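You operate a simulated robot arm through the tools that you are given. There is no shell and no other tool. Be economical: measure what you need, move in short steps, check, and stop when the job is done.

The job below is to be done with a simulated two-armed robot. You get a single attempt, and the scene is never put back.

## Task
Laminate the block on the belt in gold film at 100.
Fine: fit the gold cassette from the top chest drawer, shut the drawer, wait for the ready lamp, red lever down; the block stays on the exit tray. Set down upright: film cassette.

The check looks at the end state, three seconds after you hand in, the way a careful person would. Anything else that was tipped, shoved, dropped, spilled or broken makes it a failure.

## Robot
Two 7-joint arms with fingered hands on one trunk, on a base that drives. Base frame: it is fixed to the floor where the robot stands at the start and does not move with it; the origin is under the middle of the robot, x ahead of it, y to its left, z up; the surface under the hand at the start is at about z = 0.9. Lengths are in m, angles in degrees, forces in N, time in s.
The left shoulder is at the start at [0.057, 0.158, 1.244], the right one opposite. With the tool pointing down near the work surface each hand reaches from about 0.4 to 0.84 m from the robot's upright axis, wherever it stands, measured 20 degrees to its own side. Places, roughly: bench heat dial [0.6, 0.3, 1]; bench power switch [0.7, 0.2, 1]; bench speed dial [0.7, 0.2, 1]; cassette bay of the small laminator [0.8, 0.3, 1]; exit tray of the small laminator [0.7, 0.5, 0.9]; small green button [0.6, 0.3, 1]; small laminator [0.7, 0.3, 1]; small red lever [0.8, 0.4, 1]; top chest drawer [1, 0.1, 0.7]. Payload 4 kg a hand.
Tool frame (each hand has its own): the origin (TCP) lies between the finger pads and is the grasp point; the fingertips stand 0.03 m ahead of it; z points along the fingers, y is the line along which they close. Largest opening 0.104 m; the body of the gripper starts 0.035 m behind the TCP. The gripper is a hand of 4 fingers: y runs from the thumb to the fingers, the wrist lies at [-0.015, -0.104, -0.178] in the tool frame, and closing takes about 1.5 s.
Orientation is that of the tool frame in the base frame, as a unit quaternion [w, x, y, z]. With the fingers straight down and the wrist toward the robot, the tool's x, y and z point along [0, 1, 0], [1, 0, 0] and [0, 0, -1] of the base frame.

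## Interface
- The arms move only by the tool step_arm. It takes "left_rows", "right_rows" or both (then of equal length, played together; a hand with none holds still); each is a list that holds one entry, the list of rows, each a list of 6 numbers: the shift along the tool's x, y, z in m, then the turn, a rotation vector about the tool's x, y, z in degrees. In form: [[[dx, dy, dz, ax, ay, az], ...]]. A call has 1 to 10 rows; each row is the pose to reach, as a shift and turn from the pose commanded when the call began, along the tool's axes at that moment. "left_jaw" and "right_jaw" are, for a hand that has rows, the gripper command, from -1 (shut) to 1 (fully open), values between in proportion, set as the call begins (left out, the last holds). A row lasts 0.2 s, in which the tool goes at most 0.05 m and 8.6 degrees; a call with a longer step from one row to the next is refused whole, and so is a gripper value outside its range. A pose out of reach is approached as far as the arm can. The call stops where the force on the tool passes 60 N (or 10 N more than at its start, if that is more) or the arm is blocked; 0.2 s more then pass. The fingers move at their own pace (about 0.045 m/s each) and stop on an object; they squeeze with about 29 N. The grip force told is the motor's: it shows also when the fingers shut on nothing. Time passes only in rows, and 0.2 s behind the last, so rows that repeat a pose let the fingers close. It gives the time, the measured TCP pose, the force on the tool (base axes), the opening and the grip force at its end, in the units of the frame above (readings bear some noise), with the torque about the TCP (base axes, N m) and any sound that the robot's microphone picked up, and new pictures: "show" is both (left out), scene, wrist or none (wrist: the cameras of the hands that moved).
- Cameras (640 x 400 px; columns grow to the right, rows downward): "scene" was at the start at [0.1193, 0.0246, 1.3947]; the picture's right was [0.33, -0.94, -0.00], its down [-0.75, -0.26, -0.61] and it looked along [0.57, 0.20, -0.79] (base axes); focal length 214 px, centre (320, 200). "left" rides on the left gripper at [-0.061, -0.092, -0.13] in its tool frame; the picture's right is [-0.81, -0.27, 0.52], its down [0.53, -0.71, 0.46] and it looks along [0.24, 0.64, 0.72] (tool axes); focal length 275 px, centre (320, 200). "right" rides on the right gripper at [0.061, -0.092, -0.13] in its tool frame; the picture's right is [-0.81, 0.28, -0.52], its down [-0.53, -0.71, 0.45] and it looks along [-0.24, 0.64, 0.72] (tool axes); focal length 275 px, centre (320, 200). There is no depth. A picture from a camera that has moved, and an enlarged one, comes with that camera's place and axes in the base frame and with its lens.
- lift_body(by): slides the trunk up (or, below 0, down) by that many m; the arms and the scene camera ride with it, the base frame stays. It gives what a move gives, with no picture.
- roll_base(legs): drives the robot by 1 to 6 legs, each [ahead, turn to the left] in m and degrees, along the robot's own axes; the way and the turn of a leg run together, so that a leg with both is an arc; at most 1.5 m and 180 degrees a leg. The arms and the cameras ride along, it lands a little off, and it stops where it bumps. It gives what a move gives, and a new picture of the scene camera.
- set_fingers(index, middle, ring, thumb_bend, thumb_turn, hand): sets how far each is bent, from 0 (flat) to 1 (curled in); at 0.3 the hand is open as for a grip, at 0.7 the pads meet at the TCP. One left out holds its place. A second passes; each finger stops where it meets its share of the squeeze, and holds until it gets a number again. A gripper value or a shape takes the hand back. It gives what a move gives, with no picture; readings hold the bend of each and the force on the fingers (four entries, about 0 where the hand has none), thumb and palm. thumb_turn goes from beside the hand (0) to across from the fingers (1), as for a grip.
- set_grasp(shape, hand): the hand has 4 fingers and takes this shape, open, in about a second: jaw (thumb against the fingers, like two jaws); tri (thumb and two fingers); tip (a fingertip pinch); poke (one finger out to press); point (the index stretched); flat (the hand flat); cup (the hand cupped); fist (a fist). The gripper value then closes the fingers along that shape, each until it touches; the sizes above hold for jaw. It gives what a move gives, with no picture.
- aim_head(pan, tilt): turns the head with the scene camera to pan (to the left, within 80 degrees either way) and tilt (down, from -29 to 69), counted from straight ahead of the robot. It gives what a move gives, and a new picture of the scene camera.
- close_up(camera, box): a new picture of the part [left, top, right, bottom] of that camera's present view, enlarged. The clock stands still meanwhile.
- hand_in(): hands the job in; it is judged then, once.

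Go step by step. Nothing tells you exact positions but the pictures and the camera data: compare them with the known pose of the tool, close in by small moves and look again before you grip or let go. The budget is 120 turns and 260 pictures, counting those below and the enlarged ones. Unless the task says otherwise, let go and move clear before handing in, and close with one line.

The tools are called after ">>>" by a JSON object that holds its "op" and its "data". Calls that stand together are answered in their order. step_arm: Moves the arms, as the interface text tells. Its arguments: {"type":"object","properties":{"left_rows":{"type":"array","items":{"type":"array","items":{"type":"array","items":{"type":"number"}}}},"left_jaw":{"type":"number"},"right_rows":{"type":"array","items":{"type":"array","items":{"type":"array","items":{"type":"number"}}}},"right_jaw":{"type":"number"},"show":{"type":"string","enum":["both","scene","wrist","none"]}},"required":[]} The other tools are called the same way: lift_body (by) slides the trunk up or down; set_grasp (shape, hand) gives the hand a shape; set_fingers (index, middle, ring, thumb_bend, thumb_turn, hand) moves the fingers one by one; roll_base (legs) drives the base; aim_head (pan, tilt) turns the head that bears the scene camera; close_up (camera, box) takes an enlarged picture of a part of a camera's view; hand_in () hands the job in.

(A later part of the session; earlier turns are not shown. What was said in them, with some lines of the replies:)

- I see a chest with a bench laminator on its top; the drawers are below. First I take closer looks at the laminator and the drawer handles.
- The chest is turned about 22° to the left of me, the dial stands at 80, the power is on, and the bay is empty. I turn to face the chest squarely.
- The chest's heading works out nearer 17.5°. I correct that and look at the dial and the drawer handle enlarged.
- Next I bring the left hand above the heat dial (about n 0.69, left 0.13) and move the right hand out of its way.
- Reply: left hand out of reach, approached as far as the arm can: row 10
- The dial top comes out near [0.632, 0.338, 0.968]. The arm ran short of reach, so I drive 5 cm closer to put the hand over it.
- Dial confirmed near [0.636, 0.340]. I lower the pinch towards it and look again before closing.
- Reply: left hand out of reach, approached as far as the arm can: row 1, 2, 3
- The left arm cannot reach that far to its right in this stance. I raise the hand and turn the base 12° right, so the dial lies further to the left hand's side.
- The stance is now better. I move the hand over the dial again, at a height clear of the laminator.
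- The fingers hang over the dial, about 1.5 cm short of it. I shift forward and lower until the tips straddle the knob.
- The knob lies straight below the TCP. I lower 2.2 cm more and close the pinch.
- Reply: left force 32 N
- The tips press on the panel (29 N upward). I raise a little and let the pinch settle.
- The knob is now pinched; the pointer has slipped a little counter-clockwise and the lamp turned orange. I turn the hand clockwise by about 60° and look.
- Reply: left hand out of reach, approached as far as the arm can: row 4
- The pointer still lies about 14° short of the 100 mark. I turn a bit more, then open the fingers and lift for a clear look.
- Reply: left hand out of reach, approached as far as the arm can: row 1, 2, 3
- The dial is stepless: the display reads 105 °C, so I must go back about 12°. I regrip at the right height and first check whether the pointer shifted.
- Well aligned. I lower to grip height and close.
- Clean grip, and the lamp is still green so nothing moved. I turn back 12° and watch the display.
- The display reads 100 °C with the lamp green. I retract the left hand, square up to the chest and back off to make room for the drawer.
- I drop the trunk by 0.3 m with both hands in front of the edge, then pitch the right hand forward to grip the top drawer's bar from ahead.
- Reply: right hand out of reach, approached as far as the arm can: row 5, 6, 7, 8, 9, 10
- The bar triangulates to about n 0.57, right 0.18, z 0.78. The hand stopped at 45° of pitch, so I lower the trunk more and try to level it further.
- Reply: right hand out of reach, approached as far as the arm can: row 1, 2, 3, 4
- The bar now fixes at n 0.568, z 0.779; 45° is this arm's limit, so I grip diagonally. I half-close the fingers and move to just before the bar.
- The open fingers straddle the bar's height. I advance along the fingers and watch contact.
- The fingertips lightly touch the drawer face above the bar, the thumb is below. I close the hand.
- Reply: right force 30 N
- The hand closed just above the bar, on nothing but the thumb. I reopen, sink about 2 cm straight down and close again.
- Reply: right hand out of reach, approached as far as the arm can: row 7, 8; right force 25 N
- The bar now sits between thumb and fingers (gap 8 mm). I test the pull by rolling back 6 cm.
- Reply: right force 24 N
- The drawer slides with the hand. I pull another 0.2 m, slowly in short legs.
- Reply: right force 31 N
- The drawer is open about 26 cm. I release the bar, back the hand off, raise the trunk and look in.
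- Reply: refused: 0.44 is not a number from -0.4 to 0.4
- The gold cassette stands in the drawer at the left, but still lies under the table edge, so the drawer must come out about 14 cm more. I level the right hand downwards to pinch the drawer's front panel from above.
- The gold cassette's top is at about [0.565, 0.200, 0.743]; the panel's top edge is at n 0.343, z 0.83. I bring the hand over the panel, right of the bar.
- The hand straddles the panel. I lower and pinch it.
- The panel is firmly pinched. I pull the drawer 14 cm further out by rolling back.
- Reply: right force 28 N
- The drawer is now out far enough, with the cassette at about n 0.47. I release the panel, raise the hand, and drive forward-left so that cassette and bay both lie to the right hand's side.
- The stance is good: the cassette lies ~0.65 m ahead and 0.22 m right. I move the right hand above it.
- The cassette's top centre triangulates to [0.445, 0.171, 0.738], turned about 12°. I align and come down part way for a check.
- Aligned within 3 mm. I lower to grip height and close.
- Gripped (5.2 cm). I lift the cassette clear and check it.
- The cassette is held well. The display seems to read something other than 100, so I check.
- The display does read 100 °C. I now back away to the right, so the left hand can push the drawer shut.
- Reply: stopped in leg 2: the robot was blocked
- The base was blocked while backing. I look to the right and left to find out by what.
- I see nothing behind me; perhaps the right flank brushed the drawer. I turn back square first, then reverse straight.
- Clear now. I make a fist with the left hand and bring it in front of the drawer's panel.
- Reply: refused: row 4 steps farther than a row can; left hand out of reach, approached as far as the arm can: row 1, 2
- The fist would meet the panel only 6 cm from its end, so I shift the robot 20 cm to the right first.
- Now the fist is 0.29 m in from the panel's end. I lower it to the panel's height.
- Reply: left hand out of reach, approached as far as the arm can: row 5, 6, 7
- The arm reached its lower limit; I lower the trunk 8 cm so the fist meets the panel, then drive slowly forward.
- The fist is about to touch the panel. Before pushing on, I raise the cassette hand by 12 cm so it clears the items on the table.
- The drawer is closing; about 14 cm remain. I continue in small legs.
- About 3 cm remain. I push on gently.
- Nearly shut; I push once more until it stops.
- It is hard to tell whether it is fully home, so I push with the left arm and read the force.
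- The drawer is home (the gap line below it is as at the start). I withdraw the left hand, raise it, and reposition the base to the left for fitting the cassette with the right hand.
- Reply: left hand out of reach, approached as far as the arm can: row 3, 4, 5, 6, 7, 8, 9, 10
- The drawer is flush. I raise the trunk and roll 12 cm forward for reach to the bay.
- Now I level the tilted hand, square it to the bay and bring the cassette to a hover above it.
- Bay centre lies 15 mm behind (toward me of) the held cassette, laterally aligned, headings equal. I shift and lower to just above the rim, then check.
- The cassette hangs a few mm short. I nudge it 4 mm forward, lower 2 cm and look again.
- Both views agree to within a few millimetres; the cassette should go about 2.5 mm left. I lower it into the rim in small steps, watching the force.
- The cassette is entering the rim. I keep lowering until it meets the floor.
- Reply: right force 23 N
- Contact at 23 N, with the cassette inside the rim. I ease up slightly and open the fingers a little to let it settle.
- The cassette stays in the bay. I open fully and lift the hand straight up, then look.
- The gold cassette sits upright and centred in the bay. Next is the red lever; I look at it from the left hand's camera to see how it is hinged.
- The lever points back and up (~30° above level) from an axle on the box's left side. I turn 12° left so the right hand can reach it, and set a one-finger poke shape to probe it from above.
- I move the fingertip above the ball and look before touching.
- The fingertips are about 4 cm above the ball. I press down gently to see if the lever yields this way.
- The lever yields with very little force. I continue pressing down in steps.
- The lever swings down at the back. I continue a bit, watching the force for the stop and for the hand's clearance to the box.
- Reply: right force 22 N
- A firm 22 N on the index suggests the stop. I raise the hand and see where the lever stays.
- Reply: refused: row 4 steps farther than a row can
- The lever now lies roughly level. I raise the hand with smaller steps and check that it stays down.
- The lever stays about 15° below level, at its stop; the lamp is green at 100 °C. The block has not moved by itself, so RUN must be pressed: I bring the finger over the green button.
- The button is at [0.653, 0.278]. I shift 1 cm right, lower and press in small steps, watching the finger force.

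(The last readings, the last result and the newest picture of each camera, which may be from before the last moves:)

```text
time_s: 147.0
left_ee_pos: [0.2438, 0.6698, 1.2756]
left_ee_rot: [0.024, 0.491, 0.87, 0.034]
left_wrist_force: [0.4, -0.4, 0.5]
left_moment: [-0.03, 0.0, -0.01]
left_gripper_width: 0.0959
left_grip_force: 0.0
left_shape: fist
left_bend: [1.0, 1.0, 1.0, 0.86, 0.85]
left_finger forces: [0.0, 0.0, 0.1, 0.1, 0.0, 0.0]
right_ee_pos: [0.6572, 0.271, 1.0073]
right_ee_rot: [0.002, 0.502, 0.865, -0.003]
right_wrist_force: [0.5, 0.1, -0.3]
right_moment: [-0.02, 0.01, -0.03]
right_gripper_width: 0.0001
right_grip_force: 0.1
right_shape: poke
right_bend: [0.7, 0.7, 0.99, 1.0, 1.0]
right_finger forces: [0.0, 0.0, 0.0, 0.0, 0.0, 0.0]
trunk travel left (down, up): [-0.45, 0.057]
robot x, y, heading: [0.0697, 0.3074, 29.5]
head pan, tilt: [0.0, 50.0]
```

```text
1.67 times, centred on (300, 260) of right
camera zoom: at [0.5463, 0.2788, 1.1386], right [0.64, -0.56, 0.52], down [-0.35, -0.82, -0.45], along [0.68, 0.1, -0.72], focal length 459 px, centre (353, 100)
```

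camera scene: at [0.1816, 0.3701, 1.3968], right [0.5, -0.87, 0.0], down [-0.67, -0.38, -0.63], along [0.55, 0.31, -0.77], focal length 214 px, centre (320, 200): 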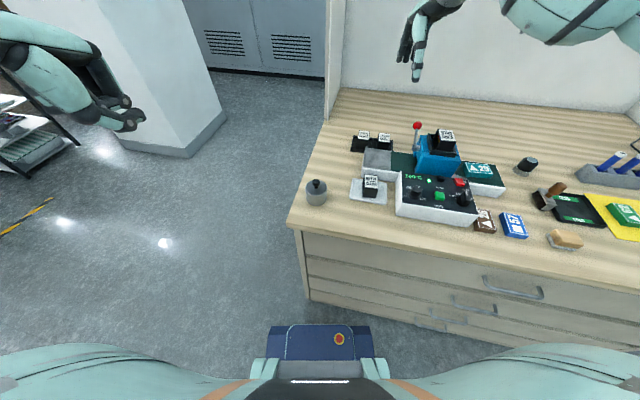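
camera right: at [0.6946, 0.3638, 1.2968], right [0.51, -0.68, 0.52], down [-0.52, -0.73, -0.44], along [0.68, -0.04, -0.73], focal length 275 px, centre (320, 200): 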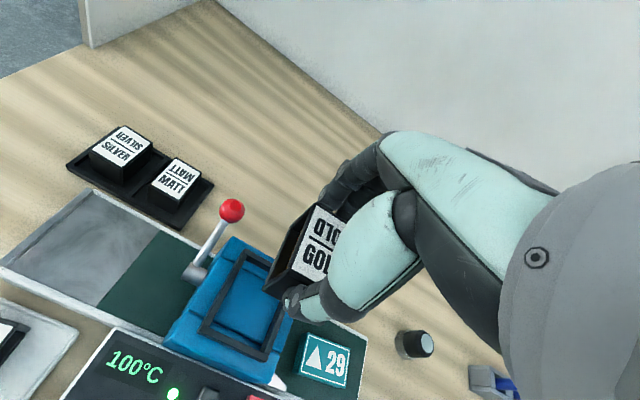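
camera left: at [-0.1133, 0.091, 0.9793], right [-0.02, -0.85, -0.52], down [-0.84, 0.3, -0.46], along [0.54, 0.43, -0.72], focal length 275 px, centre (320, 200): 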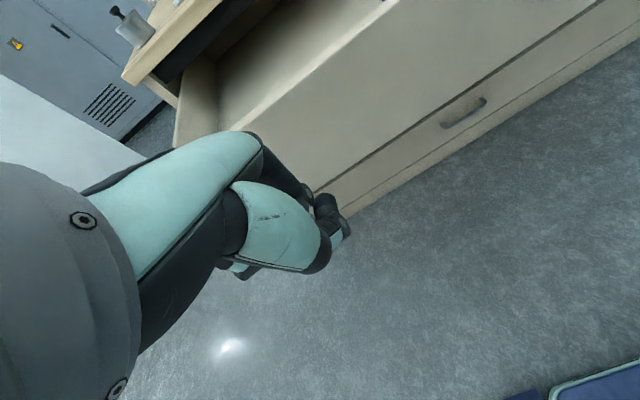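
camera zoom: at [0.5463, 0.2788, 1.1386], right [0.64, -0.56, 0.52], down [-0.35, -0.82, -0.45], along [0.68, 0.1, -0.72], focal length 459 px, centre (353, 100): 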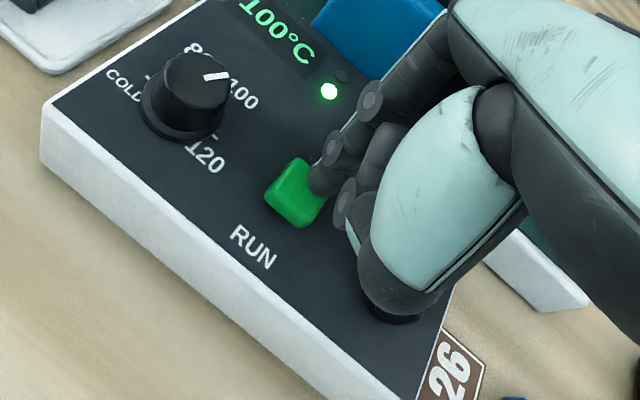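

The tip sits on the button's far right corner and the thumb knuckle comes near the speed dial. I shift 9 mm left and 6 mm back, then press.

>>> {"op": "step_arm", "data": {"right_rows": [[[0, 0, -0.008, 0, 0, 0], [0.009, -0.006, -0.008, 0, 0, 0], [0.009, -0.006, 0, 0, 0, 0], [0.009, -0.006, 0.006, 0, 0, 0], [0.009, -0.006, 0.011, 0, 0, 0]]], "show": "none"}}

>>> {"op": "close_up", "data": {"camera": "scene", "box": [380, 110, 500, 215]}}

```text
time_s: 148.2
left_ee_pos: [0.2419, 0.6679, 1.2758]
left_ee_rot: [0.025, 0.491, 0.87, 0.035]
left_wrist_force: [0.0, 0.7, 0.5]
left_moment: [0.0, -0.02, -0.02]
left_gripper_width: 0.0961
left_grip_force: 0.1
left_shape: fist
left_bend: [1.0, 1.0, 1.0, 0.86, 0.85]
left_finger forces: [0.1, 0.0, 0.1, 0.1, 0.1, 0.1]
right_ee_pos: [0.6495, 0.2732, 0.9999]
right_ee_rot: [0.005, 0.503, 0.864, 0.0]
right_wrist_force: [4.0, -0.7, 11.6]
right_moment: [-0.06, -0.09, 0.01]
right_gripper_width: 0.0001
right_grip_force: 0.1
right_shape: poke
right_bend: [0.7, 0.7, 0.99, 1.0, 1.0]
right_finger forces: [3.8, 7.7, 0.1, 0.0, 0.0, 0.1]
trunk travel left (down, up): [-0.45, 0.057]
robot x, y, heading: [0.0729, 0.3109, 29.7]
head pan, tilt: [0.0, 50.0]
heard: click
```

```text
3.81 times, centred on (440, 162) of scene
camera zoom: at [0.1794, 0.3698, 1.3972], right [0.5, -0.87, 0.0], down [-0.67, -0.38, -0.63], along [0.55, 0.31, -0.77], focal length 817 px, centre (-137, 343)
```

zoom: 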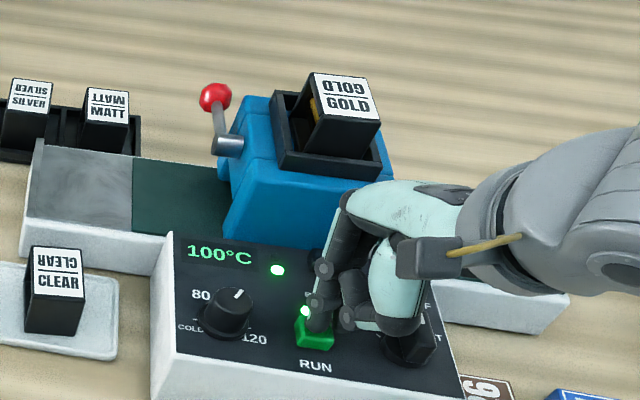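

A click was heard and a lamp beside RUN lit. I lift straight up and watch the block.

>>> {"op": "step_arm", "data": {"right_rows": [[[0, 0, -0.03, 0, 0, 0], [0, 0, -0.07, 0, 0, 0], [0, 0, -0.11, 0, 0, 0], [0, 0, -0.15, 0, 0, 0], [0, -0.04, -0.17, 0, 0, 0], [0, -0.08, -0.18, 0, 0, 0]]], "show": "none"}}

>>> {"op": "close_up", "data": {"camera": "scene", "box": [360, 90, 520, 215]}}

```text
time_s: 149.6
left_ee_pos: [0.2406, 0.6674, 1.2762]
left_ee_rot: [0.026, 0.491, 0.87, 0.036]
left_wrist_force: [-0.6, -0.5, 0.9]
left_moment: [0.04, 0.0, -0.01]
left_gripper_width: 0.0961
left_grip_force: 0.0
left_shape: fist
left_bend: [1.0, 1.0, 1.0, 0.86, 0.85]
left_finger forces: [0.1, 0.1, 0.0, 0.0, 0.0, 0.1]
right_ee_pos: [0.5766, 0.2333, 1.1773]
right_ee_rot: [0.002, 0.502, 0.865, -0.002]
right_wrist_force: [-0.7, -0.9, -0.5]
right_moment: [-0.01, -0.01, 0.0]
right_gripper_width: 0.0
right_grip_force: 0.1
right_shape: poke
right_bend: [0.7, 0.7, 0.99, 1.0, 1.0]
right_finger forces: [0.0, 0.0, 0.1, 0.0, 0.0, 0.0]
trunk travel left (down, up): [-0.45, 0.057]
robot x, y, heading: [0.0701, 0.307, 29.8]
head pan, tilt: [0.0, 50.0]
```

```text
3.20 times, centred on (440, 152) of scene
camera zoom: at [0.1784, 0.3686, 1.3972], right [0.5, -0.87, 0.0], down [-0.67, -0.38, -0.63], along [0.55, 0.32, -0.77], focal length 686 px, centre (-64, 352)
```

zoom: 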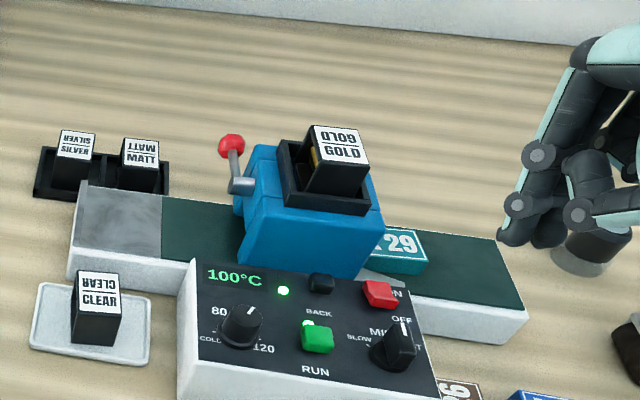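

The belt runs and the block is entering the rollers. I wait and watch.

>>> {"op": "step_arm", "data": {"right_rows": [[[0, -0.01, -0.01, 0, 0, 0], [0, -0.02, -0.02, 0, 0, 0], [0, -0.03, -0.03, 0, 0, 0], [0, -0.03, -0.03, 0, 0, 0], [0, -0.03, -0.03, 0, 0, 0], [0, -0.03, -0.03, 0, 0, 0], [0, -0.03, -0.03, 0, 0, 0], [0, -0.03, -0.03, 0, 0, 0], [0, -0.03, -0.03, 0, 0, 0], [0, -0.03, -0.03, 0, 0, 0]]], "show": "none"}}

>>> {"op": "close_up", "data": {"camera": "scene", "box": [360, 90, 520, 215]}}

>>> {"op": "step_arm", "data": {"right_rows": [[[0, 0, 0, 0, 0, 0], [0, 0, 0, 0, 0, 0], [0, 0, 0, 0, 0, 0], [0, 0, 0, 0, 0, 0], [0, 0, 0, 0, 0, 0], [0, 0, 0, 0, 0, 0], [0, 0, 0, 0, 0, 0], [0, 0, 0, 0, 0, 0], [0, 0, 0, 0, 0, 0], [0, 0, 0, 0, 0, 0]]], "show": "none"}}

>>> {"op": "close_up", "data": {"camera": "scene", "box": [360, 90, 520, 215]}}

```text
time_s: 151.8
left_ee_pos: [0.2437, 0.6683, 1.276]
left_ee_rot: [0.025, 0.492, 0.87, 0.035]
left_wrist_force: [0.6, -0.1, 0.1]
left_moment: [-0.03, 0.0, -0.02]
left_gripper_width: 0.0962
left_grip_force: 0.1
left_shape: fist
left_bend: [1.0, 1.0, 1.0, 0.86, 0.85]
left_finger forces: [0.0, 0.0, 0.0, 0.0, 0.1, 0.0]
right_ee_pos: [0.5533, 0.222, 1.2052]
right_ee_rot: [0.002, 0.503, 0.864, -0.003]
right_wrist_force: [0.7, -0.3, -0.5]
right_moment: [0.0, -0.01, 0.0]
right_gripper_width: 0.0001
right_grip_force: 0.0
right_shape: poke
right_bend: [0.7, 0.7, 0.99, 1.0, 1.0]
right_finger forces: [0.1, 0.0, 0.0, 0.0, 0.0, 0.0]
trunk travel left (down, up): [-0.45, 0.057]
robot x, y, heading: [0.0722, 0.3063, 29.7]
head pan, tilt: [0.0, 50.0]
```

```text
3.20 times, centred on (440, 152) of scene
camera zoom: at [0.181, 0.37, 1.3969], right [0.5, -0.87, 0.0], down [-0.67, -0.38, -0.63], along [0.55, 0.31, -0.77], focal length 686 px, centre (-64, 352)
```

zoom: 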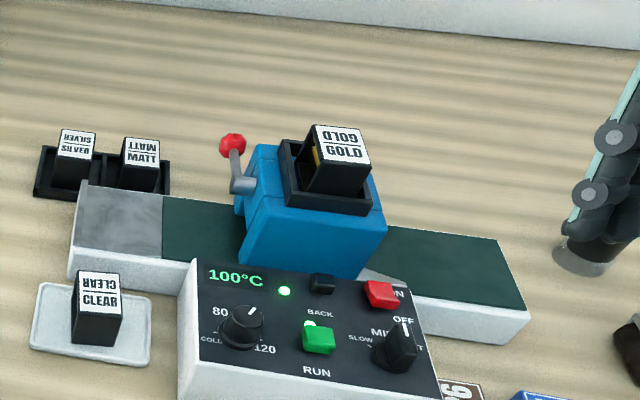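

```text
time_s: 154.0
left_ee_pos: [0.2427, 0.669, 1.2766]
left_ee_rot: [0.025, 0.492, 0.87, 0.035]
left_wrist_force: [0.3, 0.2, 0.0]
left_moment: [-0.01, 0.01, -0.04]
left_gripper_width: 0.0959
left_grip_force: 0.0
left_shape: fist
left_bend: [1.0, 1.0, 1.0, 0.86, 0.85]
left_finger forces: [0.0, 0.0, 0.0, 0.0, 0.0, 0.0]
right_ee_pos: [0.553, 0.221, 1.2053]
right_ee_rot: [0.003, 0.503, 0.865, -0.003]
right_wrist_force: [-0.3, 0.0, -0.1]
right_moment: [0.0, -0.01, 0.04]
right_gripper_width: 0.0005
right_grip_force: 0.1
right_shape: poke
right_bend: [0.7, 0.7, 0.99, 1.0, 1.0]
right_finger forces: [0.0, 0.1, 0.1, 0.0, 0.0, 0.0]
trunk travel left (down, up): [-0.45, 0.057]
robot x, y, heading: [0.0716, 0.3054, 29.8]
head pan, tilt: [0.0, 50.0]
```

```text
3.20 times, centred on (440, 152) of scene
camera zoom: at [0.1809, 0.37, 1.3969], right [0.5, -0.87, 0.0], down [-0.67, -0.38, -0.63], along [0.55, 0.31, -0.77], focal length 686 px, centre (-64, 352)
```

zoom: 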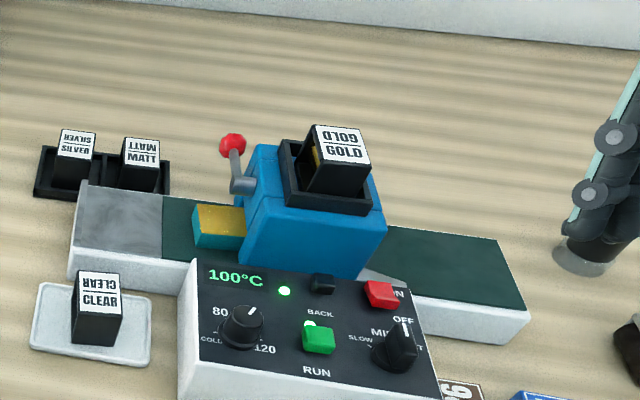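

The block is coming out with a gold film on top. I keep waiting until it reaches the exit tray.

>>> {"op": "step_arm", "data": {"right_rows": [[[0, 0, 0, 0, 0, 0], [0, 0, 0, 0, 0, 0], [0, 0, 0, 0, 0, 0], [0, 0, 0, 0, 0, 0], [0, 0, 0, 0, 0, 0], [0, 0, 0, 0, 0, 0], [0, 0, 0, 0, 0, 0], [0, 0, 0, 0, 0, 0], [0, 0, 0, 0, 0, 0], [0, 0, 0, 0, 0, 0]]], "show": "none"}}

>>> {"op": "step_arm", "data": {"right_rows": [[[0, 0, 0, 0, 0, 0], [0, 0, 0, 0, 0, 0], [0, 0, 0, 0, 0, 0], [0, 0, 0, 0, 0, 0], [0, 0, 0, 0, 0, 0], [0, 0, 0, 0, 0, 0], [0, 0, 0, 0, 0, 0], [0, 0, 0, 0, 0, 0], [0, 0, 0, 0, 0, 0], [0, 0, 0, 0, 0, 0]]], "show": "none"}}

>>> {"op": "close_up", "data": {"camera": "scene", "box": [360, 90, 520, 215]}}

```text
time_s: 156.2
left_ee_pos: [0.2432, 0.6672, 1.2764]
left_ee_rot: [0.024, 0.492, 0.87, 0.035]
left_wrist_force: [0.0, -0.5, -0.3]
left_moment: [0.01, 0.0, 0.01]
left_gripper_width: 0.0961
left_grip_force: 0.0
left_shape: fist
left_bend: [1.0, 1.0, 1.0, 0.86, 0.85]
left_finger forces: [0.0, 0.0, 0.0, 0.0, 0.0, 0.0]
right_ee_pos: [0.5531, 0.2225, 1.2058]
right_ee_rot: [0.003, 0.503, 0.864, -0.003]
right_wrist_force: [-0.5, -0.1, 0.8]
right_moment: [0.05, 0.0, -0.02]
right_gripper_width: 0.0
right_grip_force: 0.1
right_shape: poke
right_bend: [0.7, 0.7, 0.99, 1.0, 1.0]
right_finger forces: [0.0, 0.0, 0.0, 0.0, 0.0, 0.1]
trunk travel left (down, up): [-0.45, 0.057]
robot x, y, heading: [0.0705, 0.3075, 29.9]
head pan, tilt: [0.0, 50.0]
```

```text
time_s: 158.4
left_ee_pos: [0.2433, 0.6694, 1.2759]
left_ee_rot: [0.024, 0.491, 0.87, 0.034]
left_wrist_force: [-0.6, 0.1, 0.6]
left_moment: [0.0, 0.01, 0.0]
left_gripper_width: 0.0959
left_grip_force: 0.1
left_shape: fist
left_bend: [1.0, 1.0, 1.0, 0.86, 0.85]
left_finger forces: [0.0, 0.1, 0.0, 0.0, 0.0, 0.1]
right_ee_pos: [0.5526, 0.2221, 1.2054]
right_ee_rot: [0.003, 0.502, 0.865, -0.003]
right_wrist_force: [-0.3, 0.0, -0.3]
right_moment: [0.0, -0.01, -0.02]
right_gripper_width: 0.0001
right_grip_force: 0.1
right_shape: poke
right_bend: [0.7, 0.7, 0.99, 1.0, 1.0]
right_finger forces: [0.1, 0.1, 0.1, 0.0, 0.0, 0.0]
trunk travel left (down, up): [-0.45, 0.057]
robot x, y, heading: [0.0721, 0.3032, 29.7]
head pan, tilt: [0.0, 50.0]
```

```text
3.20 times, centred on (440, 152) of scene
camera zoom: at [0.1809, 0.37, 1.3969], right [0.5, -0.87, 0.0], down [-0.67, -0.38, -0.63], along [0.55, 0.31, -0.77], focal length 686 px, centre (-64, 352)
```

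zoom: 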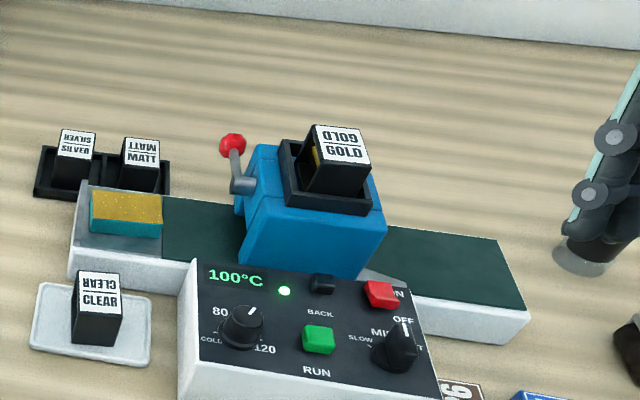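

The block rests on the exit tray, gold on top, and the belt has stopped. I check the film and the whole scene before handing in.

>>> {"op": "close_up", "data": {"camera": "scene", "box": [370, 125, 430, 165]}}

>>> {"op": "aim_head", "data": {"pan": -12, "tilt": 48}}

```text
10.00 times, centred on (400, 145) of scene
camera zoom: at [0.1809, 0.37, 1.3969], right [0.5, -0.87, 0.0], down [-0.67, -0.38, -0.63], along [0.55, 0.31, -0.77], focal length 2145 px, centre (-480, 750)
```

zoom: 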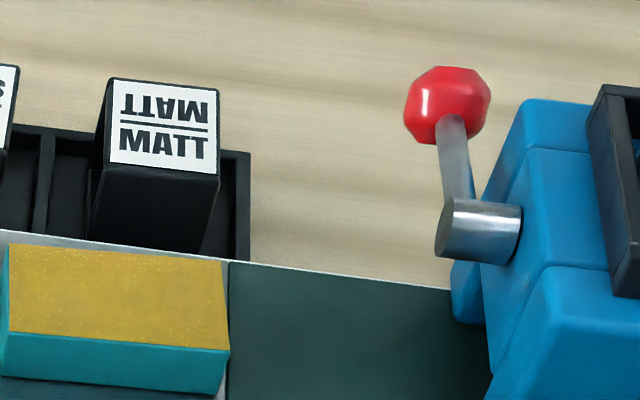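

```text
time_s: 159.1
left_ee_pos: [0.2438, 0.6691, 1.2755]
left_ee_rot: [0.026, 0.492, 0.87, 0.035]
left_wrist_force: [0.4, 0.1, 0.1]
left_moment: [-0.01, -0.01, -0.03]
left_gripper_width: 0.0958
left_grip_force: 0.0
left_shape: fist
left_bend: [1.0, 1.0, 1.0, 0.86, 0.85]
left_finger forces: [0.0, 0.1, 0.0, 0.0, 0.1, 0.0]
right_ee_pos: [0.5523, 0.2229, 1.2058]
right_ee_rot: [0.003, 0.503, 0.864, -0.002]
right_wrist_force: [-0.7, -0.2, 0.3]
right_moment: [0.01, 0.02, -0.02]
right_gripper_width: 0.0003
right_grip_force: 0.1
right_shape: poke
right_bend: [0.7, 0.7, 0.99, 1.0, 1.0]
right_finger forces: [0.0, 0.0, 0.1, 0.1, 0.0, 0.0]
trunk travel left (down, up): [-0.45, 0.057]
robot x, y, heading: [0.0707, 0.3052, 29.8]
head pan, tilt: [-12.0, 48.0]
camera scene: at [0.1891, 0.3559, 1.3996], right [0.31, -0.95, 0.0], down [-0.72, -0.23, -0.66], along [0.63, 0.2, -0.75], focal length 214 px, centre (320, 200)
```

scene: 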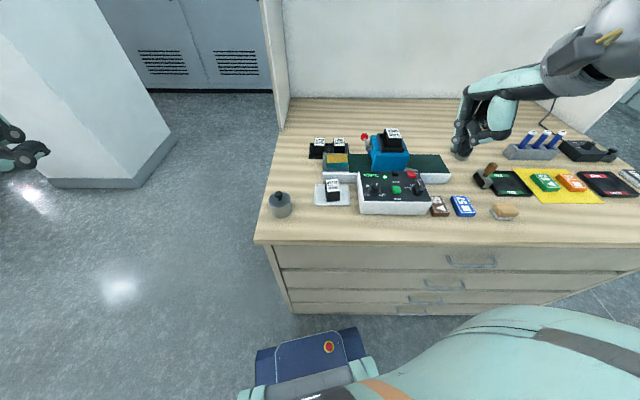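

The film covers the block's top evenly, the drawer is shut, the cassette is upright in the bay and nothing else was moved. Both hands are clear, so I hand in.

>>> {"op": "hand_in", "data": {}}

```text
The job is handed in.
```

The block is laminated in gold at 100 °C and rests on the exit tray. The gold cassette is upright in the bay, the top drawer is shut, and the lever is down.
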